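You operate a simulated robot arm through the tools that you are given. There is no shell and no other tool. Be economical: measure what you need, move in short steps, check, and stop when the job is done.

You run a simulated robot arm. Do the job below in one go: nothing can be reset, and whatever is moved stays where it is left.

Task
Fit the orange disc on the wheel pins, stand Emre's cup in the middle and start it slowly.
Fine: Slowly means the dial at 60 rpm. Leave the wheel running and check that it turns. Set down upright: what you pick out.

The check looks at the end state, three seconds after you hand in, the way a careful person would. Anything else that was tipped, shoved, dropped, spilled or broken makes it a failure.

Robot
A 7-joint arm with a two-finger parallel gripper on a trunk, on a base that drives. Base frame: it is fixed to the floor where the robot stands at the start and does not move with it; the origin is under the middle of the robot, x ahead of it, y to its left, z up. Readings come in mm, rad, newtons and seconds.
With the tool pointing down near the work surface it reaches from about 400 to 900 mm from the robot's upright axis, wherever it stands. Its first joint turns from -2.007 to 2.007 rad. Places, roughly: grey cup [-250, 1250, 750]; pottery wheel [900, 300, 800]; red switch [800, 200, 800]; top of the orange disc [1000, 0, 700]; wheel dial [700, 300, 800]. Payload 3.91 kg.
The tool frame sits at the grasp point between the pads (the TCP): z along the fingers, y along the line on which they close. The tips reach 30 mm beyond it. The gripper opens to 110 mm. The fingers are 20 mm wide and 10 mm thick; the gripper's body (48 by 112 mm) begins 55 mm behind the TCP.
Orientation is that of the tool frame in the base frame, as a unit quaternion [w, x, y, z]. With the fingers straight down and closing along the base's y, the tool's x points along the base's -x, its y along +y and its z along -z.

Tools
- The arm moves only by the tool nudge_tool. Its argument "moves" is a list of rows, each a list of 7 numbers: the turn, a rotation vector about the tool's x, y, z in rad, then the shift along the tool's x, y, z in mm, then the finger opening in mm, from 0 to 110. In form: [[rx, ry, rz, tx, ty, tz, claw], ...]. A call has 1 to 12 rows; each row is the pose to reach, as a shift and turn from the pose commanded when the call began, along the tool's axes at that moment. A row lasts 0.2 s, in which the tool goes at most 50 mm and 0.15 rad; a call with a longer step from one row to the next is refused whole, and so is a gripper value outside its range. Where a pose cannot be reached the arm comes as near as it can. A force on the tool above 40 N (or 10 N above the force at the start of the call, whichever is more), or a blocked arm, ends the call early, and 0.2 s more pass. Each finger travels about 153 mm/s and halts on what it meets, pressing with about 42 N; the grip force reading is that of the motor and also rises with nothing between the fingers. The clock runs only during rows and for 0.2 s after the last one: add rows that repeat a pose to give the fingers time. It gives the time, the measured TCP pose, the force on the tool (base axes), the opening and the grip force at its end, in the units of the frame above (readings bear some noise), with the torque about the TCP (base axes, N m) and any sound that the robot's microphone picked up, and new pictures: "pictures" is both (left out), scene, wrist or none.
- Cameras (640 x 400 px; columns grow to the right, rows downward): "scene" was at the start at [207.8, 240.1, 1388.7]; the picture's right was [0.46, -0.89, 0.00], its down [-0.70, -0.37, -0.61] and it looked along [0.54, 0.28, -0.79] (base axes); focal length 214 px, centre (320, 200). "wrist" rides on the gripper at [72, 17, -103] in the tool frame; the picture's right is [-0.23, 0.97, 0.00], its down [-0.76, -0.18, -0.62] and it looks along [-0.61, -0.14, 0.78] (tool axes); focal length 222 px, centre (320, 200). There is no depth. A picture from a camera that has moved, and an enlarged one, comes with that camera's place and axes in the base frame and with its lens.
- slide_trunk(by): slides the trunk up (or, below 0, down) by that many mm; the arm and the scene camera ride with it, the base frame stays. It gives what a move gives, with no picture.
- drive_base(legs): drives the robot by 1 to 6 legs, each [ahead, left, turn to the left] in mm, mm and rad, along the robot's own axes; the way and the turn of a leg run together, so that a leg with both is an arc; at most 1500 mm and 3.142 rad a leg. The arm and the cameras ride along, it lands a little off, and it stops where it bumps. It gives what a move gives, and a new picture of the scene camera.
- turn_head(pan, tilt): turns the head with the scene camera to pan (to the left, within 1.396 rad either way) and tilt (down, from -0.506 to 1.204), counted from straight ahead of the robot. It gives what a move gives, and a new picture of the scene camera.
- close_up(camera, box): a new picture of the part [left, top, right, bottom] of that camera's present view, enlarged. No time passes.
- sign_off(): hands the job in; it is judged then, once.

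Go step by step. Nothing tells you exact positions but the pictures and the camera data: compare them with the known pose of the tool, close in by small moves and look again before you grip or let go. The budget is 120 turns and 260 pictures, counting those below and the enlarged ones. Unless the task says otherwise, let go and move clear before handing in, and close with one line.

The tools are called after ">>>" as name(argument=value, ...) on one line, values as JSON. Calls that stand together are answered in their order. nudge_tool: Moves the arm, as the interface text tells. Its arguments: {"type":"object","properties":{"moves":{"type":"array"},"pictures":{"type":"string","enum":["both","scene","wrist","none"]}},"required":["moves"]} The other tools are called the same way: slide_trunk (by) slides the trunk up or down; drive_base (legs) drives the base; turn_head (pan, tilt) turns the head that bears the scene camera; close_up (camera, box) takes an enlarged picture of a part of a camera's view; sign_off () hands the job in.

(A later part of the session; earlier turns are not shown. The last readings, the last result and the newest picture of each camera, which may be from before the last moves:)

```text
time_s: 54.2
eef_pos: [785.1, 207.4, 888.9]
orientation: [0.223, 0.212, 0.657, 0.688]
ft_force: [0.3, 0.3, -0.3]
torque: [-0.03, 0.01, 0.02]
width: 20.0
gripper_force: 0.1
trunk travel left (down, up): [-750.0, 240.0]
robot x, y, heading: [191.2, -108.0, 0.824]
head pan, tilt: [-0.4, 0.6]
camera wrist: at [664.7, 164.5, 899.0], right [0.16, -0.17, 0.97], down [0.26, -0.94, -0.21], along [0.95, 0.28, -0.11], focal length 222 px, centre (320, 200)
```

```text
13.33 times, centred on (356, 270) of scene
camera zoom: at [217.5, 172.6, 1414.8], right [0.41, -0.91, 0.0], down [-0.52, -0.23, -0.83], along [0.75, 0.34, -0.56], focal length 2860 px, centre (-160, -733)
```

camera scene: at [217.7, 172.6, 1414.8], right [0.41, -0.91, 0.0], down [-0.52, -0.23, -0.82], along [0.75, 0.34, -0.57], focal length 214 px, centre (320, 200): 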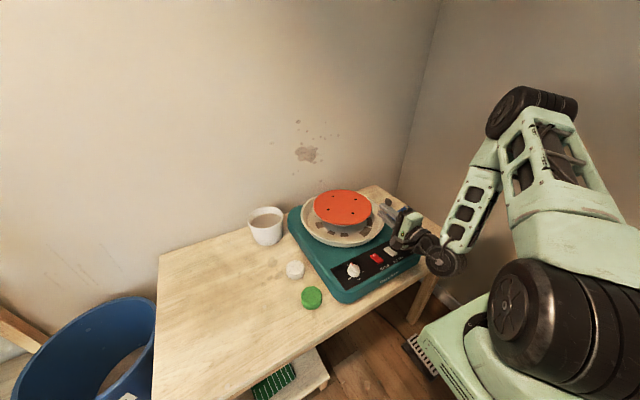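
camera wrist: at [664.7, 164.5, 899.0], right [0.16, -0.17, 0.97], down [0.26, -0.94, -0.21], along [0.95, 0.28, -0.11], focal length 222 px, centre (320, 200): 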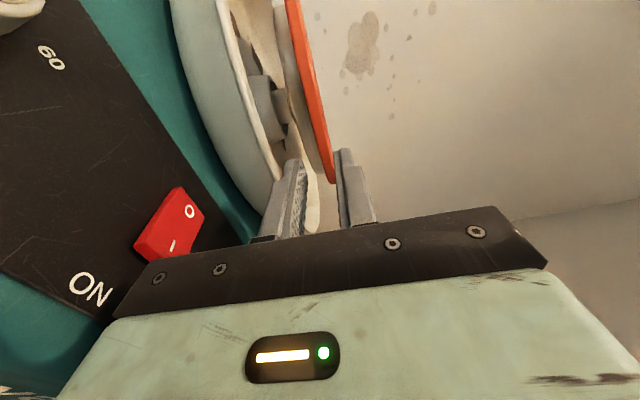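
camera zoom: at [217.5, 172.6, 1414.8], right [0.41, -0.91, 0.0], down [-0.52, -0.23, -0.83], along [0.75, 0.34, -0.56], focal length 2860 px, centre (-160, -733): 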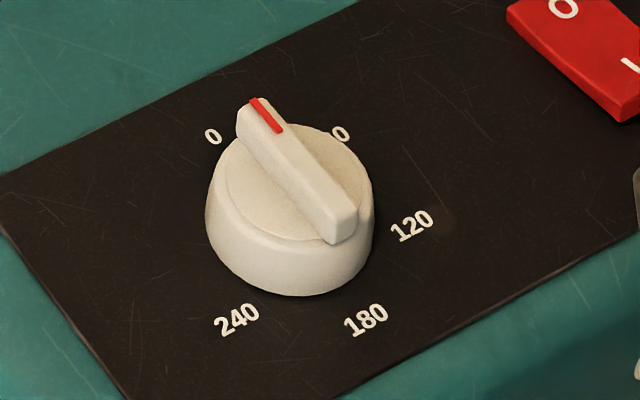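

The dial ridge points near 0; labels are 60° apart clockwise with 60 at about -0.11 rad in base heading. I raise the arm and turn the tool to point down above the knob.

>>> nudge_tool(moves=[[0, 0, 0, 0, 45, -10, 20], [0, 0, 0, 0, 90, -10, 20], [0.0922, 0.0828, -0.0792, 10, 110, -10, 30], [0.1844, 0.1656, -0.1584, 20, 110, -10, 40], [0.2766, 0.2484, -0.2376, 30, 110, -10, 50], [0.3688, 0.3312, -0.3168, 40, 110, -10, 60], [0.461, 0.414, -0.396, 50, 110, -10, 70], [0.5532, 0.4968, -0.4752, 60, 110, -10, 80], [0.6454, 0.5796, -0.5544, 70, 110, -10, 80], [0.7376, 0.6624, -0.6336, 80, 110, -10, 80], [0.8298, 0.7452, -0.7128, 90, 110, -10, 80], [0.922, 0.828, -0.792, 106, 110, -10, 80]], pictures="none")

>>> nudge_tool(moves=[[0.0922, 0.0828, -0.0792, 0, 0, 0, 80], [0.1844, 0.1656, -0.1584, 0, 0, 0, 80], [0.2766, 0.2484, -0.2376, 0, 0, 0, 80], [0.3688, 0.3312, -0.3168, 0, 0, 0, 80], [0.3688, 0.3312, -0.3168, 0, 0, 0, 80]])

```text
time_s: 56.8
eef_pos: [691.8, 256.4, 1000.5]
orientation: [0.076, -0.245, 0.938, 0.232]
ft_force: [-0.2, -1.0, -1.2]
torque: [-0.02, 0.01, 0.04]
width: 79.9
gripper_force: 0.1
out of reach, approached as far as the arm can: row 6, 7
trunk travel left (down, up): [-750.0, 240.0]
robot x, y, heading: [189.5, -107.5, 0.821]
head pan, tilt: [-0.4, 0.6]
```

```text
time_s: 58.0
eef_pos: [690.0, 255.0, 1001.3]
orientation: [0.0, -0.405, 0.914, 0.0]
ft_force: [0.3, -0.1, -0.5]
torque: [-0.03, 0.01, 0.0]
width: 80.4
gripper_force: 0.1
trunk travel left (down, up): [-750.0, 240.0]
robot x, y, heading: [191.8, -106.4, 0.82]
head pan, tilt: [-0.4, 0.6]
camera scene: at [217.6, 172.6, 1414.8], right [0.41, -0.91, 0.0], down [-0.52, -0.23, -0.83], along [0.75, 0.34, -0.56], focal length 214 px, centre (320, 200)
camera wrist: at [628.4, 212.7, 1102.4], right [-0.57, 0.82, 0.0], down [0.64, 0.45, 0.62], along [0.51, 0.36, -0.78], focal length 222 px, centre (320, 200)
```

scene: 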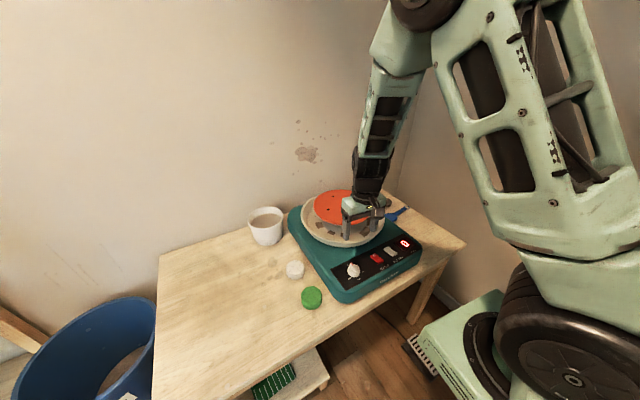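
wrist: 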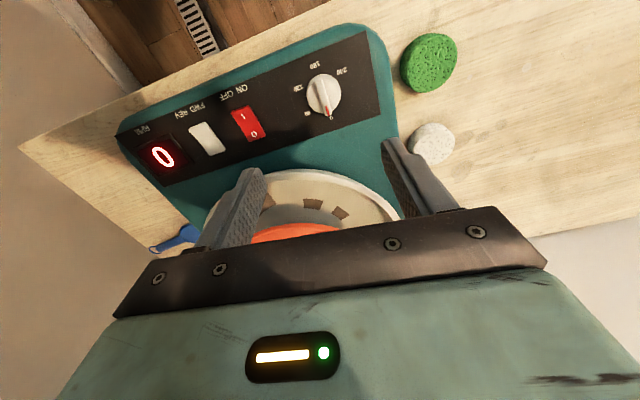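

The tool points down above the panel. I zoom in on the knob from the wrist.

>>> close_up(camera="wrist", box=[280, 50, 370, 130])

```text
5.00 times, centred on (325, 90) of wrist
camera zoom: at [628.4, 212.7, 1102.4], right [-0.57, 0.82, 0.0], down [0.64, 0.45, 0.62], along [0.51, 0.36, -0.78], focal length 1111 px, centre (295, 750)
```

zoom: 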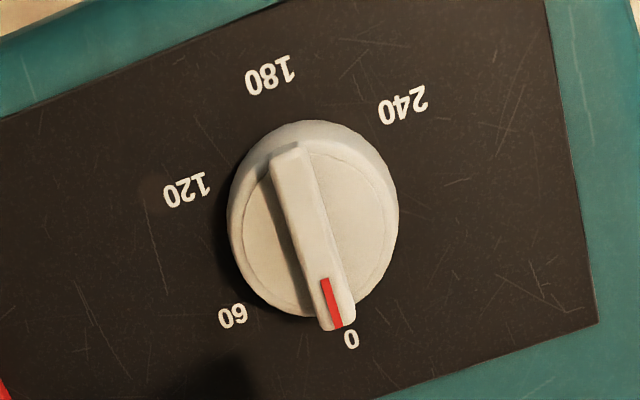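

The pointer is exactly on 0; knob centre ≈(681.5,256), panel z≈809, ridge top ≈835. I centre over it, align with the ridge and descend.

>>> nudge_tool(moves=[[0, 0, -0.05, 2.5, 3.6, 30, 60], [0, 0, -0.1, 4.7, 7.2, 60, 50], [0, 0, -0.1, 4.7, 7.2, 106, 40], [0, 0, -0.1, 4.7, 7.2, 106, 40]])

>>> close_up(camera="scene", box=[330, 235, 390, 290])

>>> close_up(camera="wrist", box=[240, 60, 440, 200])

```text
time_s: 59.0
eef_pos: [681.4, 255.8, 893.7]
orientation: [0.0, -0.451, 0.892, 0.002]
ft_force: [-0.4, 0.1, -0.4]
torque: [0.02, 0.04, 0.01]
width: 40.0
gripper_force: 0.1
trunk travel left (down, up): [-750.0, 240.0]
robot x, y, heading: [188.8, -107.0, 0.814]
head pan, tilt: [-0.4, 0.6]
camera scene: at [217.4, 172.6, 1414.8], right [0.41, -0.91, 0.0], down [-0.52, -0.23, -0.83], along [0.75, 0.34, -0.56], focal length 214 px, centre (320, 200)
camera wrist: at [623.2, 206.6, 996.2], right [-0.65, 0.76, 0.0], down [0.6, 0.51, 0.62], along [0.47, 0.41, -0.78], focal length 222 px, centre (320, 200)
```

scene: 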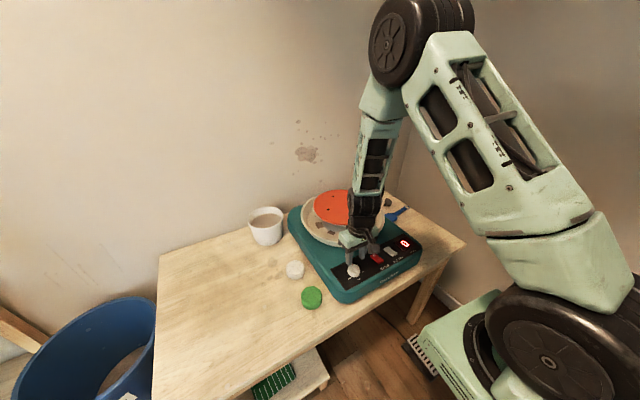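
wrist: 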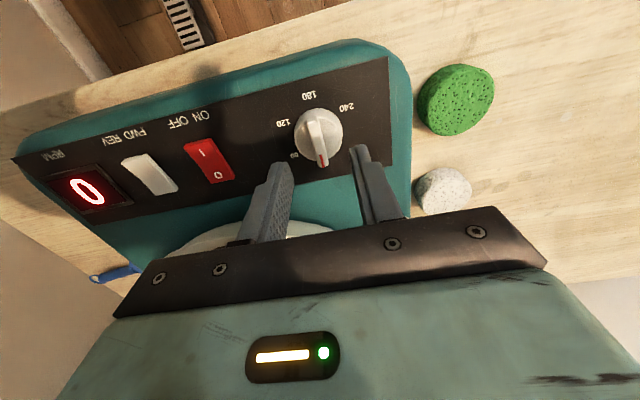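

```text
7.27 times, centred on (360, 262) of scene
camera zoom: at [217.4, 172.6, 1414.8], right [0.41, -0.91, 0.0], down [-0.52, -0.23, -0.83], along [0.75, 0.34, -0.56], focal length 1560 px, centre (29, -254)
```

zoom: 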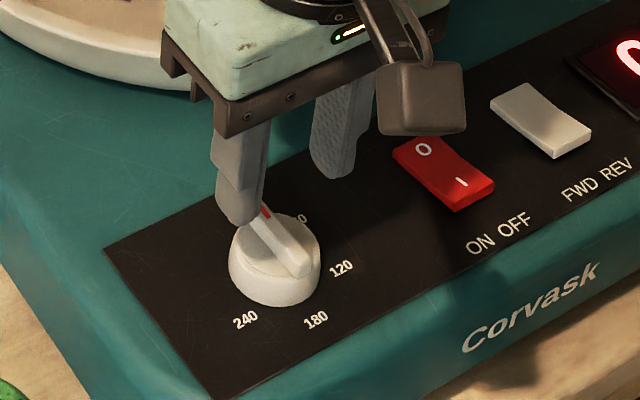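

```text
2.86 times, centred on (340, 130) of wrist
camera zoom: at [623.2, 206.6, 996.2], right [-0.65, 0.76, 0.0], down [0.6, 0.51, 0.62], along [0.47, 0.41, -0.78], focal length 635 px, centre (263, 400)
```

zoom: 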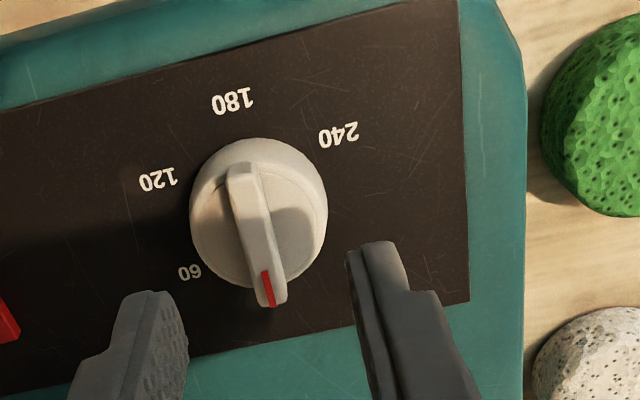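

Alignment is within ~2 mm. I trim and lower until the tips straddle the ridge.

>>> nudge_tool(moves=[[0, 0, 0, 2, -1, 15, 40], [0, 0, 0, 2, -1, 30, 36], [0, 0, 0, 2, -1, 36, 30], [0, 0, 0, 2, -1, 36, 30]], pictures="none")

>>> close_up(camera="scene", box=[330, 245, 380, 290])

>>> close_up(camera="wrist", box=[240, 100, 440, 240])

```text
time_s: 60.0
eef_pos: [680.2, 254.0, 859.7]
orientation: [0.0, -0.451, 0.892, 0.001]
ft_force: [0.3, 0.0, -0.5]
torque: [0.0, -0.03, 0.0]
width: 30.1
gripper_force: 0.0
trunk travel left (down, up): [-750.0, 240.0]
robot x, y, heading: [188.7, -106.8, 0.82]
head pan, tilt: [-0.4, 0.6]
```

```text
8.89 times, centred on (355, 268) of scene
camera zoom: at [217.5, 172.6, 1414.8], right [0.41, -0.91, 0.0], down [-0.52, -0.23, -0.83], along [0.75, 0.34, -0.56], focal length 1906 px, centre (9, -400)
```

zoom: 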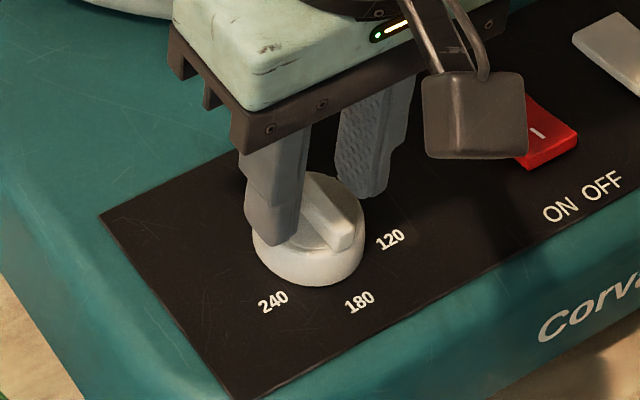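

```text
2.86 times, centred on (340, 170) of wrist
camera zoom: at [622.5, 205.3, 962.1], right [-0.65, 0.76, 0.0], down [0.6, 0.51, 0.62], along [0.47, 0.41, -0.78], focal length 635 px, centre (263, 286)
```

zoom: 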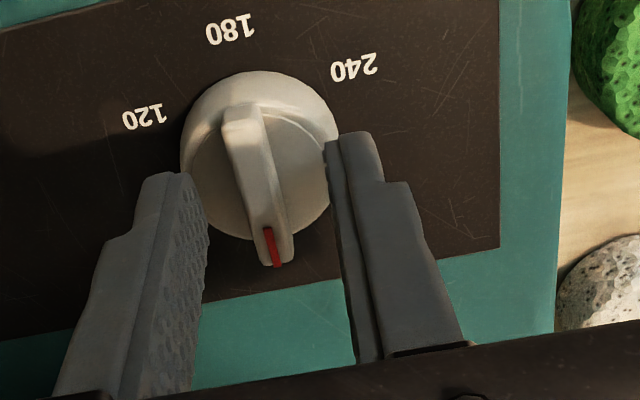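

The fingers straddle the ridge. I close on it.

>>> nudge_tool(moves=[[0, 0, 0, 0, 0, 2, 20], [0, 0, 0, 0, 0, 2, 10], [0, 0, 0, 0, 0, 2, 0], [0, 0, 0, 0, 0, 2, 0]], pictures="none")

>>> close_up(camera="wrist", box=[240, 100, 440, 240])

```text
time_s: 61.0
eef_pos: [681.2, 254.1, 857.4]
orientation: [0.001, -0.45, 0.893, 0.001]
ft_force: [3.8, -2.2, 2.4]
torque: [-0.09, -0.08, -0.03]
width: 9.1
gripper_force: 45.4
trunk travel left (down, up): [-750.0, 240.0]
robot x, y, heading: [189.6, -110.8, 0.821]
head pan, tilt: [-0.4, 0.6]
```

```text
2.86 times, centred on (340, 170) of wrist
camera zoom: at [623.8, 205.1, 959.8], right [-0.65, 0.76, 0.0], down [0.6, 0.51, 0.62], along [0.47, 0.41, -0.78], focal length 635 px, centre (263, 286)
```

zoom: 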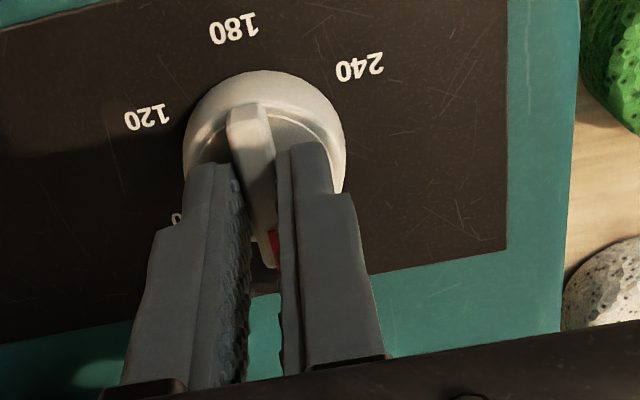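

Gripping the ridge (9 mm). I rotate clockwise by 60°.

>>> nudge_tool(moves=[[0, 0, 0.145, 0, 0, 0, 0], [0, 0, 0.29, 0, 0, 0, 0], [0, 0, 0.435, 0, 0, 0, 0], [0, 0, 0.58, 0, 0, 0, 0], [0, 0, 0.725, 0, 0, 0, 0], [0, 0, 0.87, 0, 0, 0, 0], [0, 0, 0.96, 0, 0, 0, 0], [0, 0, 1.047, 0, 0, 0, 0], [0, 0, 1.047, 0, 0, 0, 0]])

>>> close_up(camera="wrist", box=[240, 100, 440, 240])

```text
time_s: 63.0
eef_pos: [680.3, 255.9, 857.3]
orientation: [-0.001, 0.057, 0.998, 0.002]
ft_force: [-4.1, 10.4, 27.7]
torque: [0.23, 0.19, 0.04]
width: 8.9
gripper_force: 45.0
trunk travel left (down, up): [-750.0, 240.0]
robot x, y, heading: [190.3, -106.3, 0.821]
head pan, tilt: [-0.4, 0.6]
camera scene: at [216.5, 172.5, 1415.1], right [0.41, -0.91, 0.0], down [-0.52, -0.23, -0.83], along [0.75, 0.34, -0.56], focal length 214 px, centre (320, 200)
camera wrist: at [609.7, 279.7, 959.9], right [0.34, 0.94, 0.0], down [0.74, -0.26, 0.62], along [0.59, -0.21, -0.78], focal length 222 px, centre (320, 200)
```

scene: 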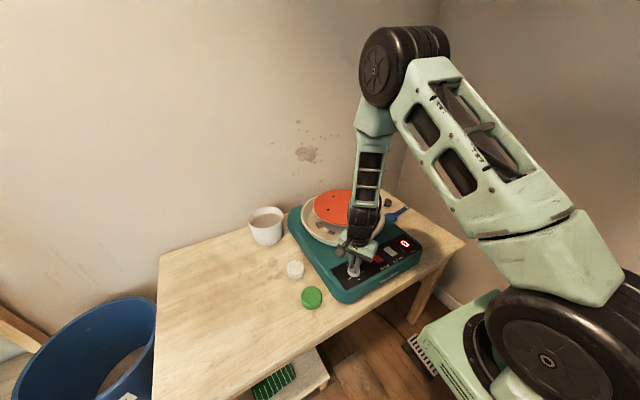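
wrist: 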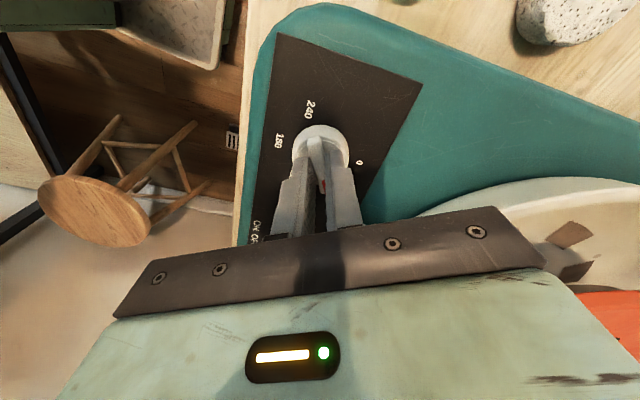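

```text
2.86 times, centred on (340, 170) of wrist
camera zoom: at [609.7, 279.7, 959.9], right [0.34, 0.94, 0.0], down [0.74, -0.26, 0.62], along [0.59, -0.21, -0.78], focal length 635 px, centre (263, 286)
```

zoom: 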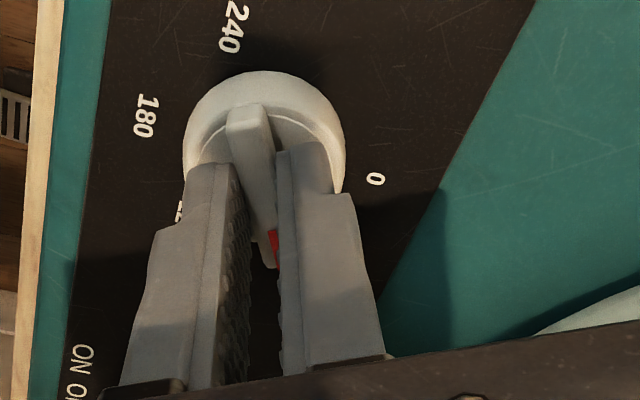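

The knob followed through 60°. I release gently and lift to read the pointer.

>>> nudge_tool(moves=[[0, 0, 0, 0, 0, 0, 14], [0, 0, 0, 0, 0, 0, 30], [0, 0, 0, 0, 0, -20, 40], [0, 0, 0, 0, 0, -60, 40], [0, 0, 0, 0, 0, -100, 40], [0, 0, 0, 0, 0, -100, 40]], pictures="wrist")

>>> close_up(camera="wrist", box=[260, 50, 400, 160])

>>> close_up(camera="scene", box=[335, 250, 385, 290])

```text
time_s: 64.4
eef_pos: [682.9, 255.2, 954.6]
orientation: [0.001, 0.056, 0.998, 0.001]
ft_force: [0.0, -0.2, 0.4]
torque: [0.01, -0.01, 0.04]
width: 40.0
gripper_force: 0.1
trunk travel left (down, up): [-750.0, 240.0]
robot x, y, heading: [192.5, -108.8, 0.82]
head pan, tilt: [-0.4, 0.6]
camera wrist: at [611.3, 278.8, 1057.0], right [0.34, 0.94, 0.0], down [0.74, -0.26, 0.62], along [0.59, -0.21, -0.78], focal length 222 px, centre (320, 200)
```

wrist: 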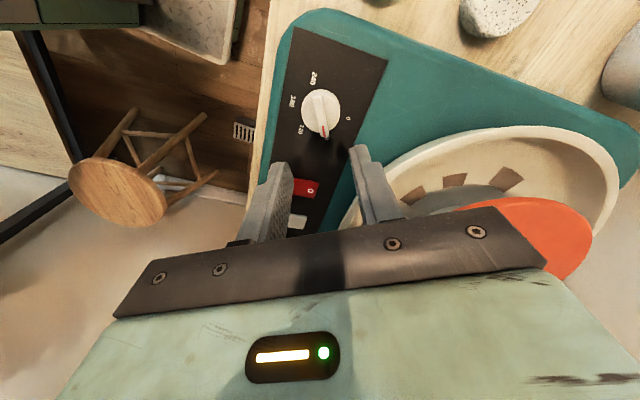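

```text
3.64 times, centred on (330, 105) of wrist
camera zoom: at [611.3, 278.8, 1057.0], right [0.34, 0.94, 0.0], down [0.74, -0.26, 0.62], along [0.59, -0.21, -0.78], focal length 808 px, centre (284, 546)
```

zoom: 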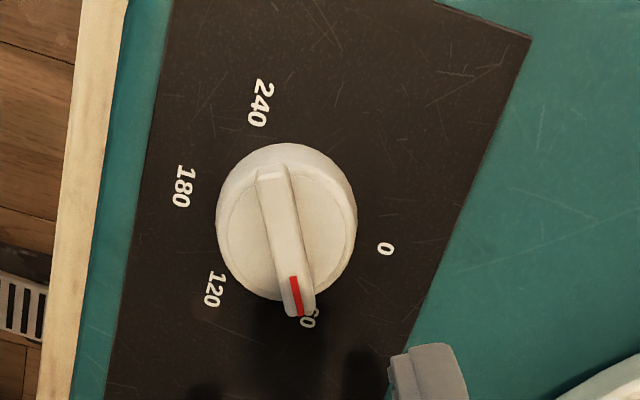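

```text
10.00 times, centred on (360, 270) of scene
camera zoom: at [217.6, 172.7, 1414.8], right [0.41, -0.91, 0.0], down [-0.52, -0.23, -0.82], along [0.75, 0.34, -0.57], focal length 2145 px, centre (-80, -500)
```

zoom: 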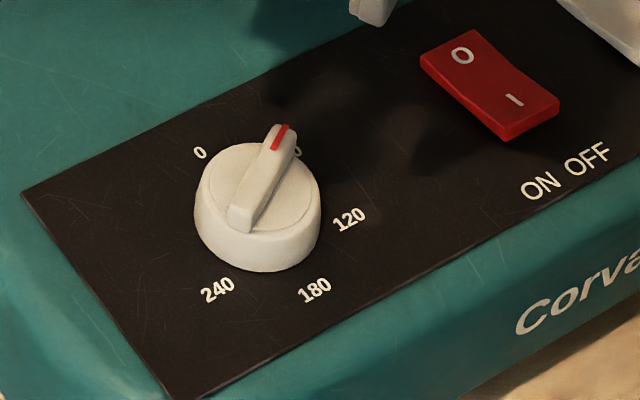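

The pointer sits on 60 (within about 1°). I'll confirm on the display when running. Now I raise and square the arm, then drive left along the table front towards the shelf.

>>> nudge_tool(moves=[[0, 0, -0.13, 0, 0, -40, 40], [0, 0, -0.26, 5, -10, -80, 60], [0, 0, -0.39, 10, -20, -110, 60], [0, 0, -0.52, 16, -30, -120, 60], [0, 0, -0.65, 22, -40, -120, 60], [0, 0, -0.78, 28, -50, -120, 60], [0, 0, -0.91, 34, -60, -120, 60], [0, 0, -1.05, 39, -70, -120, 60]], pictures="none")

>>> drive_base(legs=[[0, 0, 0.125], [0, 900, 0]])

>>> turn_head(pan=0.3, tilt=0.6)

```text
time_s: 66.2
eef_pos: [635.6, 189.6, 1076.3]
orientation: [0.0, -0.453, 0.891, 0.001]
ft_force: [0.4, 0.3, -0.1]
torque: [-0.01, -0.01, -0.03]
width: 59.8
gripper_force: 0.0
trunk travel left (down, up): [-750.0, 240.0]
robot x, y, heading: [193.7, -110.1, 0.821]
head pan, tilt: [-0.4, 0.6]
```

```text
time_s: 71.6
eef_pos: [-147.3, 776.3, 1076.3]
orientation: [0.001, -0.508, 0.861, 0.001]
ft_force: [-0.6, -0.4, -0.6]
torque: [-0.01, -0.01, 0.01]
width: 59.8
gripper_force: 0.0
trunk travel left (down, up): [-750.0, 240.0]
robot x, y, heading: [-551.4, 422.4, 0.948]
head pan, tilt: [-0.4, 0.6]
camera scene: at [-560.1, 706.5, 1414.8], right [0.52, -0.85, 0.0], down [-0.48, -0.29, -0.83], along [0.7, 0.43, -0.56], focal length 214 px, centre (320, 200)
```

scene: 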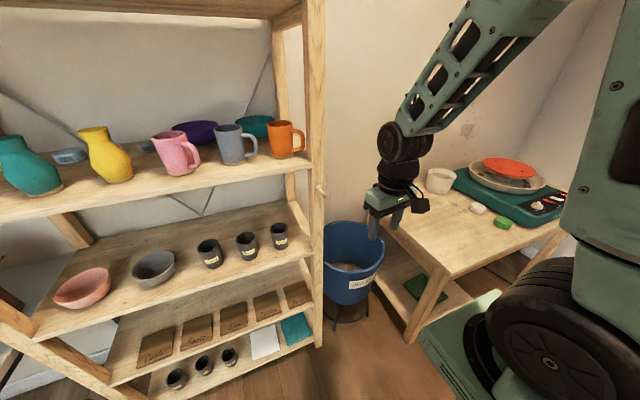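

```text
time_s: 72.7
eef_pos: [-147.3, 775.8, 1076.8]
orientation: [0.0, -0.508, 0.861, 0.001]
ft_force: [-0.2, -0.3, 0.2]
torque: [-0.04, 0.03, 0.04]
width: 59.9
gripper_force: 0.0
trunk travel left (down, up): [-750.0, 240.0]
robot x, y, heading: [-548.6, 421.2, 0.95]
head pan, tilt: [0.3, 0.6]
camera scene: at [-607.5, 744.2, 1414.8], right [0.95, -0.32, 0.0], down [-0.18, -0.54, -0.83], along [0.26, 0.78, -0.56], focal length 214 px, centre (320, 200)
```

scene: 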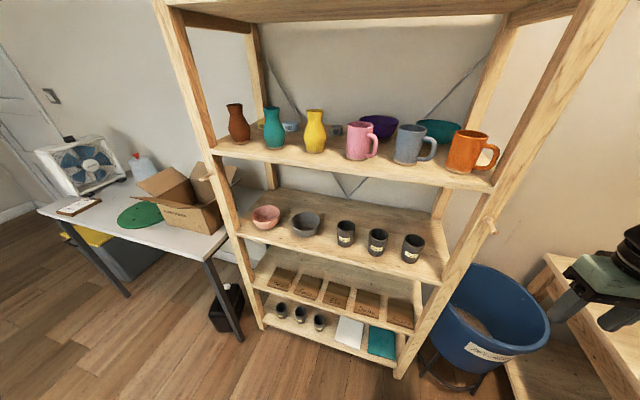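

Now I have a clear view of the shelf; I read the names on the cups.

>>> close_up(camera="scene", box=[325, 210, 435, 270])

>>> close_up(camera="scene", box=[265, 290, 335, 340])

>>> close_up(camera="scene", box=[220, 90, 510, 270])

```text
5.82 times, centred on (380, 240) of scene
camera zoom: at [-607.5, 744.2, 1414.8], right [0.95, -0.32, 0.0], down [-0.18, -0.54, -0.83], along [0.26, 0.78, -0.56], focal length 1248 px, centre (-29, -33)
```

zoom: 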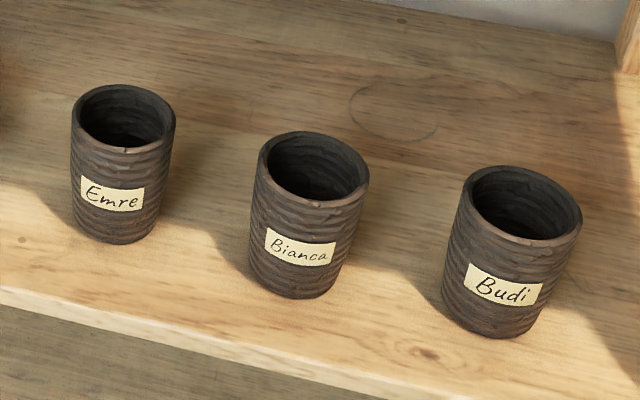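

```text
8.00 times, centred on (300, 315) of scene
camera zoom: at [-607.5, 744.2, 1414.8], right [0.95, -0.32, 0.0], down [-0.18, -0.54, -0.83], along [0.26, 0.78, -0.56], focal length 1716 px, centre (480, -720)
```

zoom: 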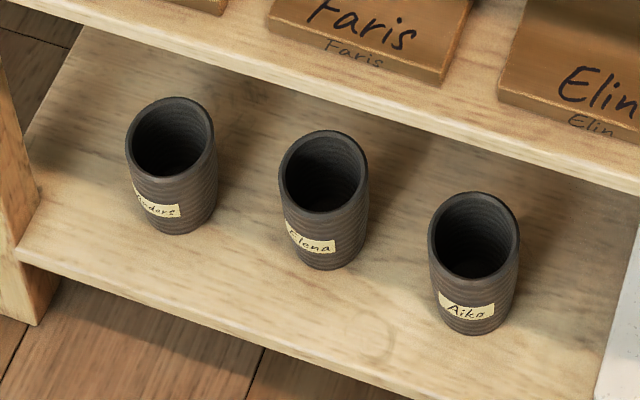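

```text
2.21 times, centred on (365, 180) of scene
camera zoom: at [-607.5, 744.2, 1414.8], right [0.95, -0.32, 0.0], down [-0.18, -0.54, -0.83], along [0.26, 0.78, -0.56], focal length 473 px, centre (221, 244)
```

zoom: 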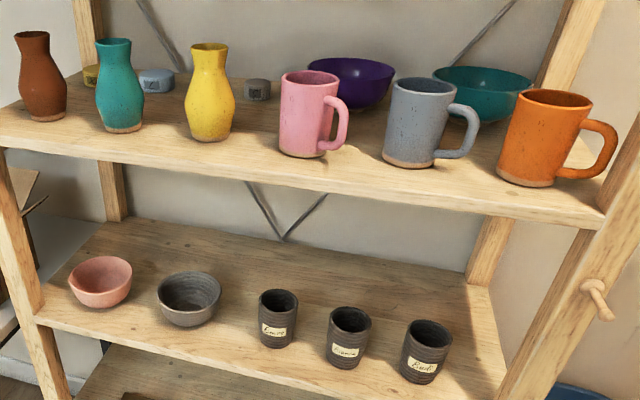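

Emre's cup is the left of the three dark cups on the middle shelf: rim centre ≈(-332,1271,900), shelf z≈811, ~65 mm wide. I drive opposite it, then turn the tool horizontal with the camera on top.

>>> drive_base(legs=[[80, 240, 0]])

>>> nudge_tool(moves=[[-0.1035, -0.006, 0.1035, 0, 0, 0, 60], [-0.207, -0.012, 0.207, 0, 0, 0, 60], [-0.3105, -0.018, 0.3105, 0, 0, 0, 60], [-0.414, -0.024, 0.414, 0, 0, 0, 60], [-0.5175, -0.03, 0.5175, 0, 0, 0, 60], [-0.621, -0.036, 0.621, 0, 0, 0, 60], [-0.7245, -0.042, 0.7245, 0, 0, 0, 60], [-0.828, -0.048, 0.828, 0, 0, 0, 60], [-0.9315, -0.054, 0.9315, 0, 0, 0, 60], [-1.035, -0.06, 1.035, 0, 0, 0, 60], [-1.1385, -0.066, 1.1385, 0, 0, 0, 60]])

```text
time_s: 74.5
eef_pos: [-294.0, 982.3, 1077.3]
orientation: [0.0, -0.508, 0.861, 0.001]
ft_force: [0.5, -0.3, 0.7]
torque: [0.03, -0.01, -0.01]
width: 59.9
gripper_force: 0.0
trunk travel left (down, up): [-750.0, 240.0]
robot x, y, heading: [-697.4, 631.4, 0.955]
head pan, tilt: [0.3, 0.6]
camera scene: at [-754.3, 949.6, 1414.8], right [0.95, -0.32, 0.0], down [-0.18, -0.54, -0.83], along [0.26, 0.78, -0.56], focal length 214 px, centre (320, 200)
```

scene: 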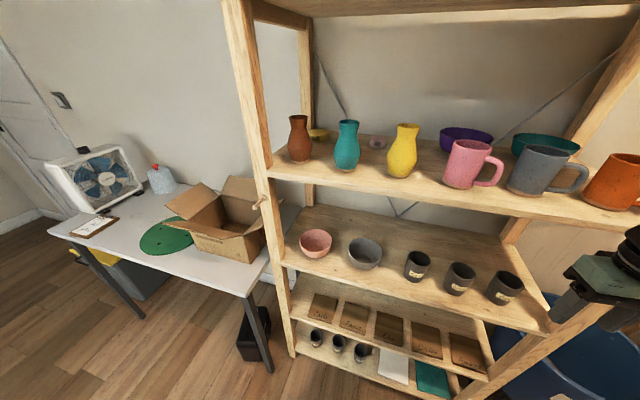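

```text
time_s: 76.9
eef_pos: [-267.5, 989.1, 1078.0]
orientation: [-0.235, 0.087, 0.855, 0.455]
ft_force: [0.1, -0.5, 0.5]
torque: [0.01, -0.01, -0.04]
width: 59.8
gripper_force: 0.1
out of reach, approached as far as the arm can: row 9, 10, 11
trunk travel left (down, up): [-750.0, 240.0]
robot x, y, heading: [-698.2, 630.1, 0.95]
head pan, tilt: [0.3, 0.6]
camera scene: at [-754.6, 949.6, 1414.8], right [0.95, -0.32, 0.0], down [-0.18, -0.54, -0.83], along [0.26, 0.78, -0.56], focal length 214 px, centre (320, 200)
camera wrist: at [-293.1, 908.4, 1173.3], right [0.55, 0.57, 0.61], down [0.8, -0.56, -0.2], along [0.23, 0.6, -0.77], focal length 222 px, centre (320, 200)
```

scene: 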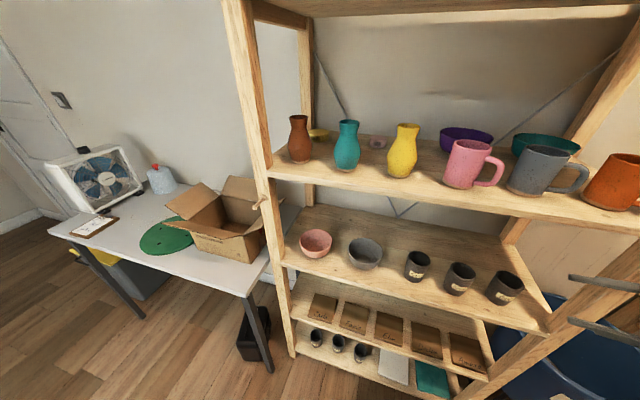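
wrist: 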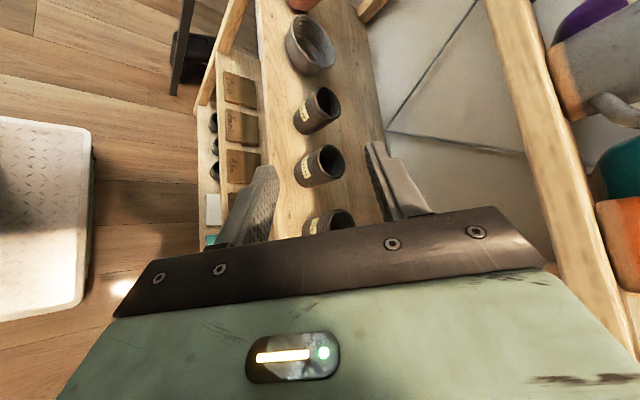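

The tool is close to the shelf front and hit a reach limit mid-turn, so I back the base away 200 mm first, then go via the orientation used for the disc.

>>> drive_base(legs=[[-200, 0, 0]])

>>> nudge_tool(moves=[[-0.0897, -0.1019, -0.0342, 0, 0, 0, 60], [-0.1794, -0.2038, -0.0684, 0, 0, 0, 60], [-0.2691, -0.3057, -0.1026, 0, 0, 0, 60], [-0.3588, -0.4076, -0.1368, 0, 0, 0, 60], [-0.4485, -0.5095, -0.171, 0, 0, 0, 60], [-0.5382, -0.6114, -0.2052, 0, 0, 0, 60], [-0.6279, -0.7133, -0.2394, 0, 0, 0, 60], [-0.7153, -0.8124, -0.2723, 0, 0, 0, 60], [-0.7153, -0.8124, -0.2723, 0, 0, 0, 60]])

```text
time_s: 78.5
eef_pos: [-385.5, 826.9, 1078.9]
orientation: [-0.236, 0.085, 0.855, 0.454]
ft_force: [0.4, -0.4, 0.7]
torque: [0.01, 0.03, -0.01]
width: 59.9
gripper_force: 0.1
trunk travel left (down, up): [-750.0, 240.0]
robot x, y, heading: [-816.3, 468.6, 0.95]
head pan, tilt: [0.3, 0.6]
camera scene: at [-872.2, 785.8, 1414.8], right [0.95, -0.31, 0.0], down [-0.18, -0.54, -0.83], along [0.26, 0.78, -0.56], focal length 214 px, centre (320, 200)
```

scene: 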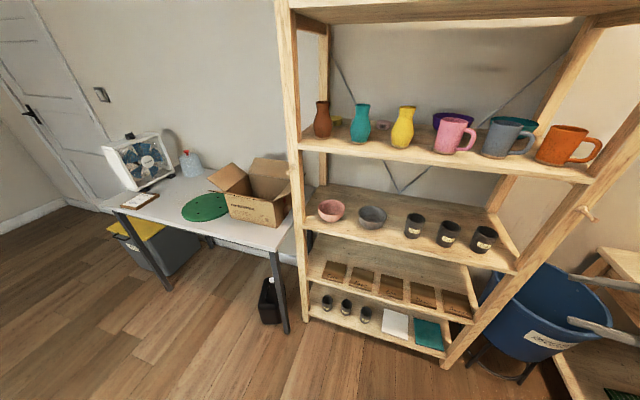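

```text
time_s: 80.5
eef_pos: [-325.1, 888.8, 981.0]
orientation: [0.218, 0.216, 0.672, 0.674]
ft_force: [0.0, 0.8, -0.1]
torque: [0.01, 0.01, 0.0]
width: 60.0
gripper_force: 0.0
out of reach, approached as far as the arm can: row 1, 2, 3, 4, 5, 6, 7, 8, 9
trunk travel left (down, up): [-750.0, 240.0]
robot x, y, heading: [-814.6, 468.4, 0.949]
head pan, tilt: [0.3, 0.6]
camera scene: at [-872.3, 785.8, 1414.9], right [0.95, -0.31, 0.0], down [-0.18, -0.54, -0.83], along [0.26, 0.78, -0.56], focal length 214 px, centre (320, 200)
camera wrist: at [-444.5, 846.5, 997.6], right [0.18, -0.13, 0.97], down [0.25, -0.95, -0.18], along [0.95, 0.28, -0.14], focal length 222 px, centre (320, 200)
```

scene: 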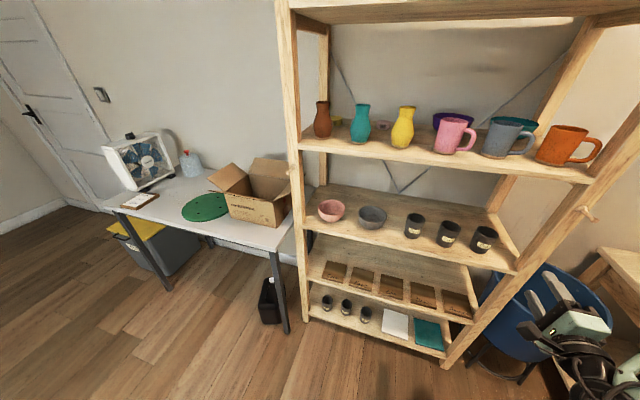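
wrist: 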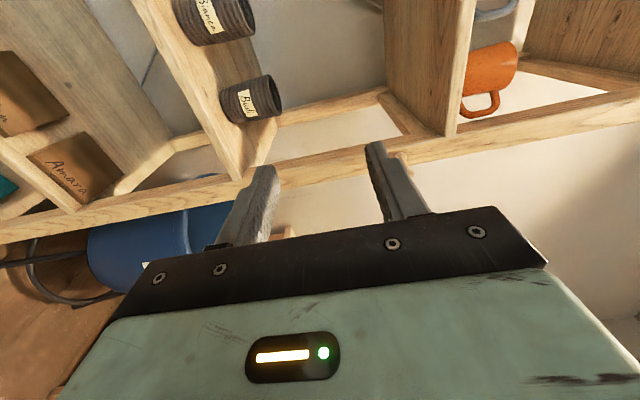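

The disc-style orientation is reached, slightly lower. Now I roll 90° about the tool axis to put the camera on top, while coming a bit lower.

>>> nudge_tool(moves=[[0, 0, 0.143, 0, -20, 10, 60], [0, 0, 0.286, 0, -40, 20, 60], [0, 0, 0.429, 0, -60, 30, 60], [0, 0, 0.572, 0, -80, 40, 60], [0, 0, 0.715, 0, -100, 50, 60], [0, 0, 0.858, 0, -100, 50, 60], [0, 0, 1.001, 0, -100, 50, 60], [0, 0, 1.144, 0, -100, 50, 60], [0, 0, 1.287, 0, -100, 50, 60], [0, 0, 1.43, 0, -100, 50, 60], [0, 0, 1.571, 0, -100, 50, 60], [0, 0, 1.571, 0, -100, 50, 60]])

```text
time_s: 83.1
eef_pos: [-285.9, 929.7, 885.0]
orientation: [-0.323, 0.629, 0.322, 0.629]
ft_force: [0.0, 0.7, 1.0]
torque: [0.0, -0.03, 0.0]
width: 60.1
gripper_force: 0.1
trunk travel left (down, up): [-750.0, 240.0]
robot x, y, heading: [-814.1, 465.5, 0.95]
head pan, tilt: [0.3, 0.6]
camera scene: at [-872.2, 785.9, 1414.8], right [0.95, -0.31, 0.0], down [-0.18, -0.54, -0.83], along [0.26, 0.78, -0.56], focal length 214 px, centre (320, 200)
camera wrist: at [-334.3, 834.7, 955.9], right [0.79, -0.57, -0.23], down [-0.51, -0.4, -0.76], along [0.34, 0.72, -0.61], focal length 222 px, centre (320, 200)
```

scene: 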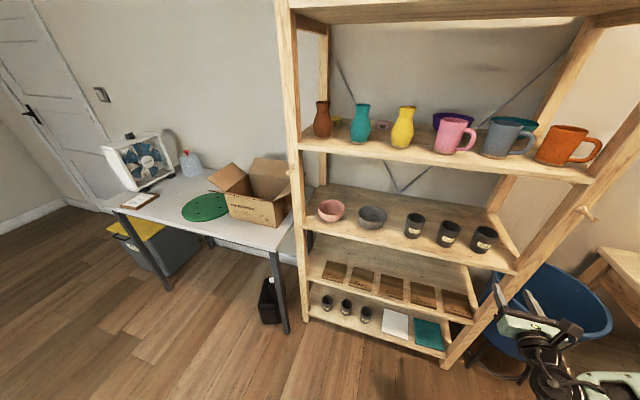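
wrist: 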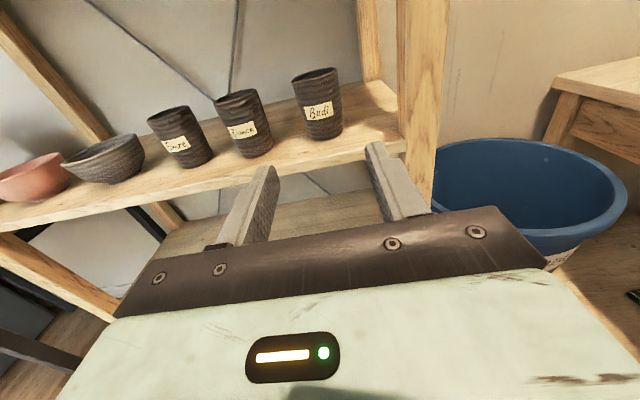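

The camera is now on top and Emre's cup is clearly seen, confirmed at about (-334,1271), z 812–902. I drive left to line up with it, then partway forward.

>>> drive_base(legs=[[0, 238, 0], [110, 0, 0]])

>>> nudge_tool(moves=[[0, 0, 0, -10, 0, 0, 80], [0, 0, 0, -20, 0, 0, 95], [0, 0, 0, -20, 0, 0, 95]])

```text
time_s: 85.6
eef_pos: [-420.4, 1159.7, 885.0]
orientation: [-0.325, 0.627, 0.326, 0.628]
ft_force: [0.2, -0.5, 0.0]
torque: [0.01, 0.01, 0.0]
width: 60.1
gripper_force: 0.0
trunk travel left (down, up): [-750.0, 240.0]
robot x, y, heading: [-941.7, 687.0, 0.964]
head pan, tilt: [0.3, 0.6]
camera scene: at [-1004.8, 1011.5, 1414.8], right [0.95, -0.3, 0.0], down [-0.17, -0.54, -0.83], along [0.25, 0.79, -0.56], focal length 214 px, centre (320, 200)
```

scene: 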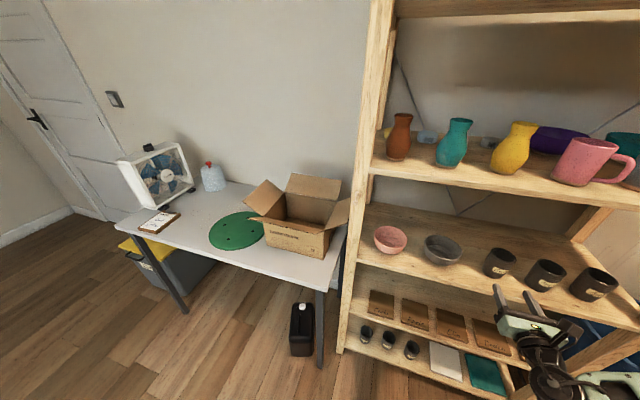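

```text
time_s: 86.4
eef_pos: [-418.9, 1160.6, 862.8]
orientation: [-0.325, 0.627, 0.326, 0.628]
ft_force: [-0.6, 0.2, -0.2]
torque: [-0.01, 0.02, 0.01]
width: 94.6
gripper_force: 0.1
trunk travel left (down, up): [-750.0, 240.0]
robot x, y, heading: [-946.5, 690.1, 0.961]
head pan, tilt: [0.3, 0.6]
camera scene: at [-1004.8, 1011.4, 1414.8], right [0.95, -0.3, 0.0], down [-0.17, -0.54, -0.83], along [0.25, 0.79, -0.56], focal length 214 px, centre (320, 200)
camera wrist: at [-466.9, 1065.7, 934.5], right [0.8, -0.56, -0.23], down [-0.5, -0.41, -0.76], along [0.34, 0.72, -0.61], focal length 222 px, centre (320, 200)
```

scene: 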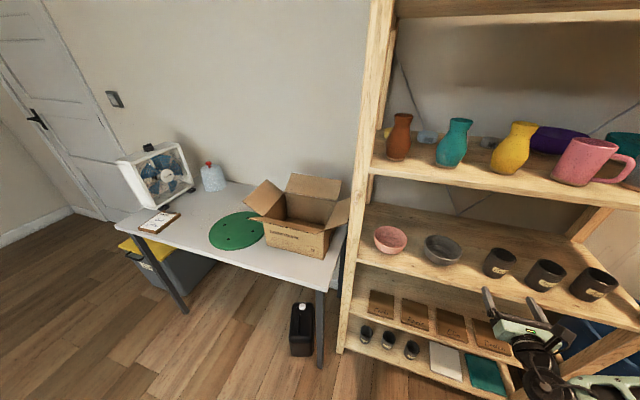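
wrist: 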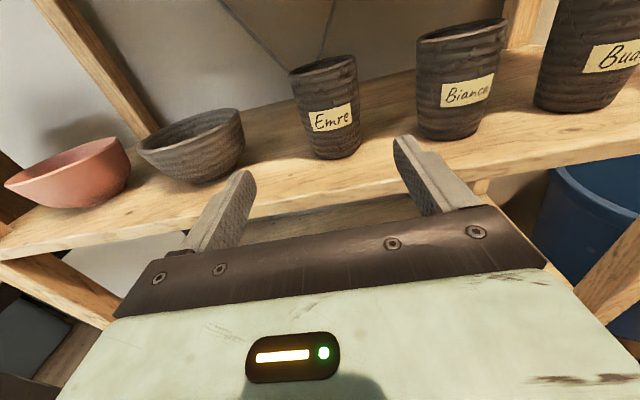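

Emre's cup is right between the fingers, about 140 mm ahead and ~9 mm to the right. I move in most of the way and check.

>>> nudge_tool(moves=[[0, 0, 0, 0, 9, 25, 95], [0, 0, 0, 0, 9, 55, 95], [0, 0, 0, 0, 9, 85, 95], [0, 0, 0, 0, 9, 85, 95]])

```text
time_s: 87.4
eef_pos: [-364.0, 1225.6, 864.5]
orientation: [-0.325, 0.627, 0.326, 0.628]
ft_force: [0.2, -0.1, 0.2]
torque: [0.0, -0.01, -0.03]
width: 94.9
gripper_force: 0.0
trunk travel left (down, up): [-750.0, 240.0]
robot x, y, heading: [-944.8, 695.1, 0.961]
head pan, tilt: [0.3, 0.6]
camera scene: at [-1004.8, 1011.4, 1414.8], right [0.95, -0.3, 0.0], down [-0.17, -0.54, -0.83], along [0.25, 0.79, -0.56], focal length 214 px, centre (320, 200)
camera wrist: at [-411.0, 1130.1, 936.9], right [0.8, -0.56, -0.23], down [-0.5, -0.41, -0.76], along [0.34, 0.72, -0.61], focal length 222 px, centre (320, 200)
```

scene: 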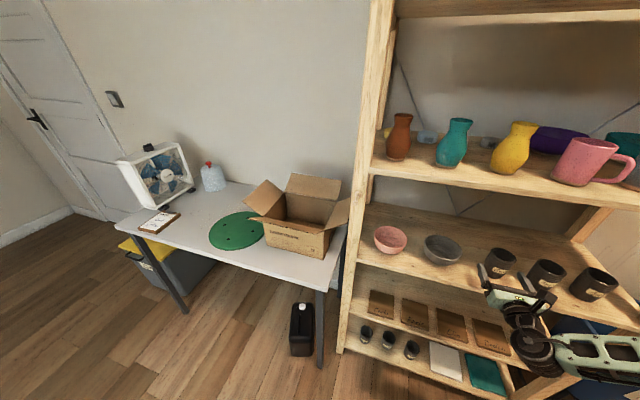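
wrist: 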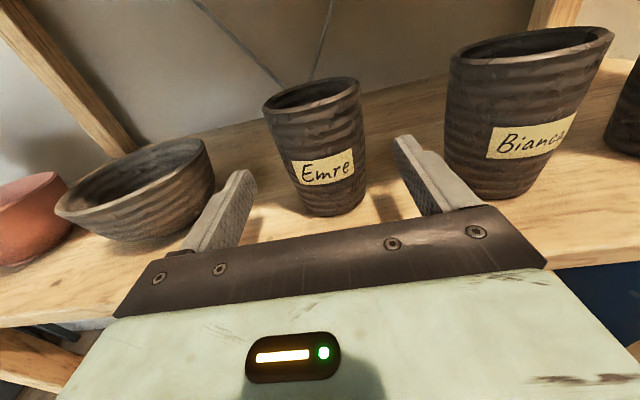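

Remaining: about 47 mm forward and 3 mm right. I move in and check before closing.

>>> nudge_tool(moves=[[0, 0, 0, 0, 3, 16, 95], [0, 0, 0, 0, 3, 32, 95], [0, 0, 0, 0, 3, 46, 95], [0, 0, 0, 0, 3, 46, 95]], pictures="wrist")

>>> close_up(camera="scene", box=[450, 220, 590, 320])

```text
time_s: 88.1
eef_pos: [-344.0, 1247.7, 862.0]
orientation: [-0.326, 0.63, 0.328, 0.624]
ft_force: [-11.6, -18.0, 10.1]
torque: [-1.32, 0.67, -0.24]
width: 95.1
gripper_force: 0.0
trunk travel left (down, up): [-750.0, 240.0]
robot x, y, heading: [-942.0, 692.2, 0.961]
head pan, tilt: [0.3, 0.6]
stopped in row 3: the force on the tool passed its limit at 64 N (the readings are from after the stop); the commanded pose is now the measured one
camera wrist: at [-389.6, 1152.4, 933.7], right [0.8, -0.56, -0.23], down [-0.51, -0.41, -0.76], along [0.33, 0.72, -0.61], focal length 222 px, centre (320, 200)
```

wrist: 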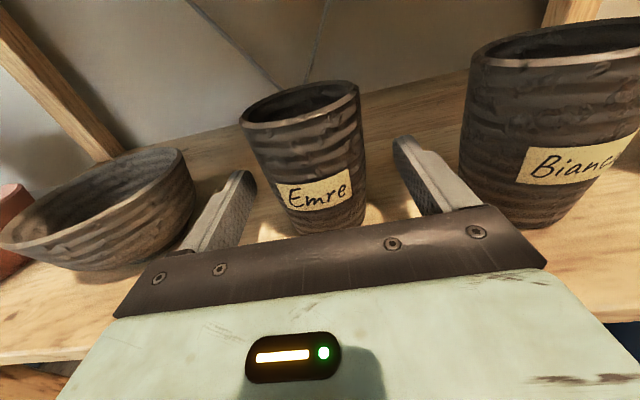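

```text
4.00 times, centred on (520, 270) of scene
camera zoom: at [-1005.8, 1009.9, 1415.2], right [0.95, -0.31, 0.0], down [-0.17, -0.54, -0.83], along [0.25, 0.79, -0.56], focal length 858 px, centre (-480, -80)
```

zoom: 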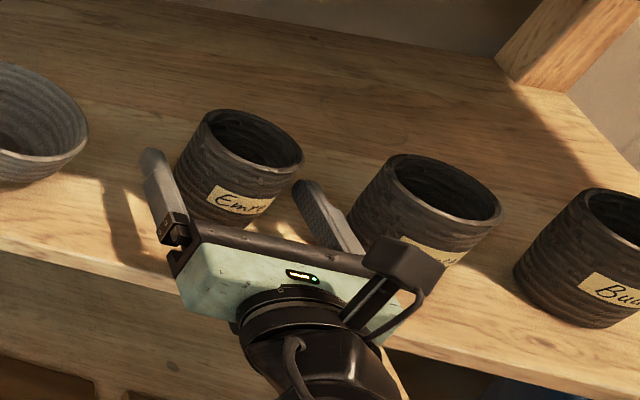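

Something under the wrist (the flange) touched the shelf edge, so I back off, raise 22 mm and approach higher on the cup.

>>> nudge_tool(moves=[[0, 0, 0, 3, 0, -6, 95], [0, 0, 0, 12, 0, -6, 95], [0, 0, 0, 22, -1, -6, 95], [0, 0, 0, 22, -2, 5, 95], [0, 0, 0, 22, -2, 16, 95], [0, 0, 0, 22, -2, 22, 95], [0, 0, 0, 22, -2, 22, 95]], pictures="wrist")

>>> close_up(camera="scene", box=[450, 220, 590, 320])

```text
time_s: 89.7
eef_pos: [-330.6, 1267.6, 883.2]
orientation: [-0.325, 0.63, 0.328, 0.625]
ft_force: [0.9, -0.1, 0.2]
torque: [0.03, 0.02, 0.01]
width: 95.3
gripper_force: 0.1
trunk travel left (down, up): [-750.0, 240.0]
robot x, y, heading: [-946.0, 687.6, 0.963]
head pan, tilt: [0.3, 0.6]
camera wrist: at [-377.0, 1172.8, 954.8], right [0.8, -0.56, -0.23], down [-0.51, -0.41, -0.76], along [0.33, 0.72, -0.61], focal length 222 px, centre (320, 200)
```

wrist: 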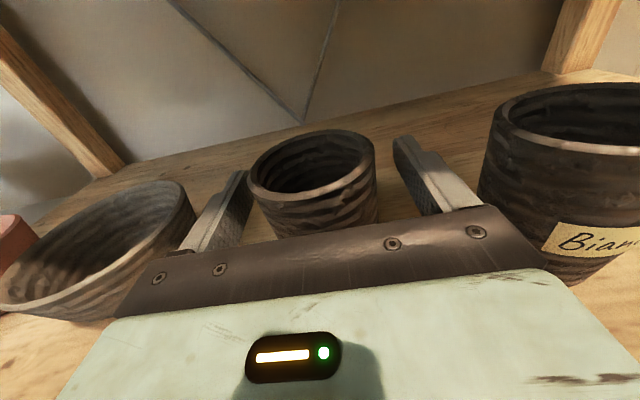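

```text
4.00 times, centred on (520, 270) of scene
camera zoom: at [-1004.9, 1011.1, 1414.8], right [0.95, -0.3, 0.0], down [-0.17, -0.54, -0.83], along [0.25, 0.79, -0.56], focal length 858 px, centre (-480, -80)
```

zoom: 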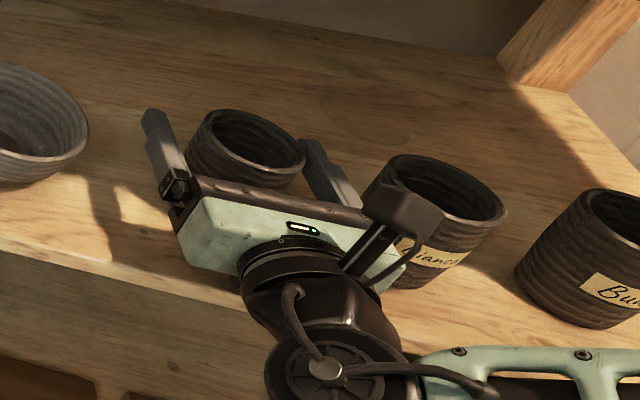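

The cup is centred between the fingers. I close gently and test-lift.

>>> nudge_tool(moves=[[0, 0, 0, 0, 1, -3, 85], [0, 0, 0, 0, 1, -3, 75], [0, 0, 0, 0, 1, -3, 66], [0, 0, 0, 0, 1, -3, 58], [0, 0, 0, 0, 1, -3, 50], [0, 0, 0, 0, 1, -3, 50]], pictures="wrist")

```text
time_s: 91.1
eef_pos: [-331.2, 1264.8, 881.8]
orientation: [-0.325, 0.629, 0.327, 0.625]
ft_force: [-0.8, 1.6, 1.8]
torque: [0.0, -0.02, -0.01]
width: 61.6
gripper_force: 41.6
trunk travel left (down, up): [-750.0, 240.0]
robot x, y, heading: [-943.9, 693.5, 0.964]
head pan, tilt: [0.3, 0.6]
camera wrist: at [-377.4, 1169.8, 954.3], right [0.8, -0.56, -0.23], down [-0.51, -0.41, -0.76], along [0.33, 0.72, -0.61], focal length 222 px, centre (320, 200)
```

wrist: 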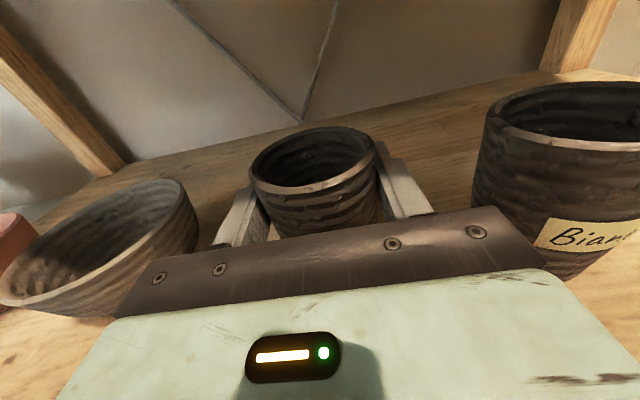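

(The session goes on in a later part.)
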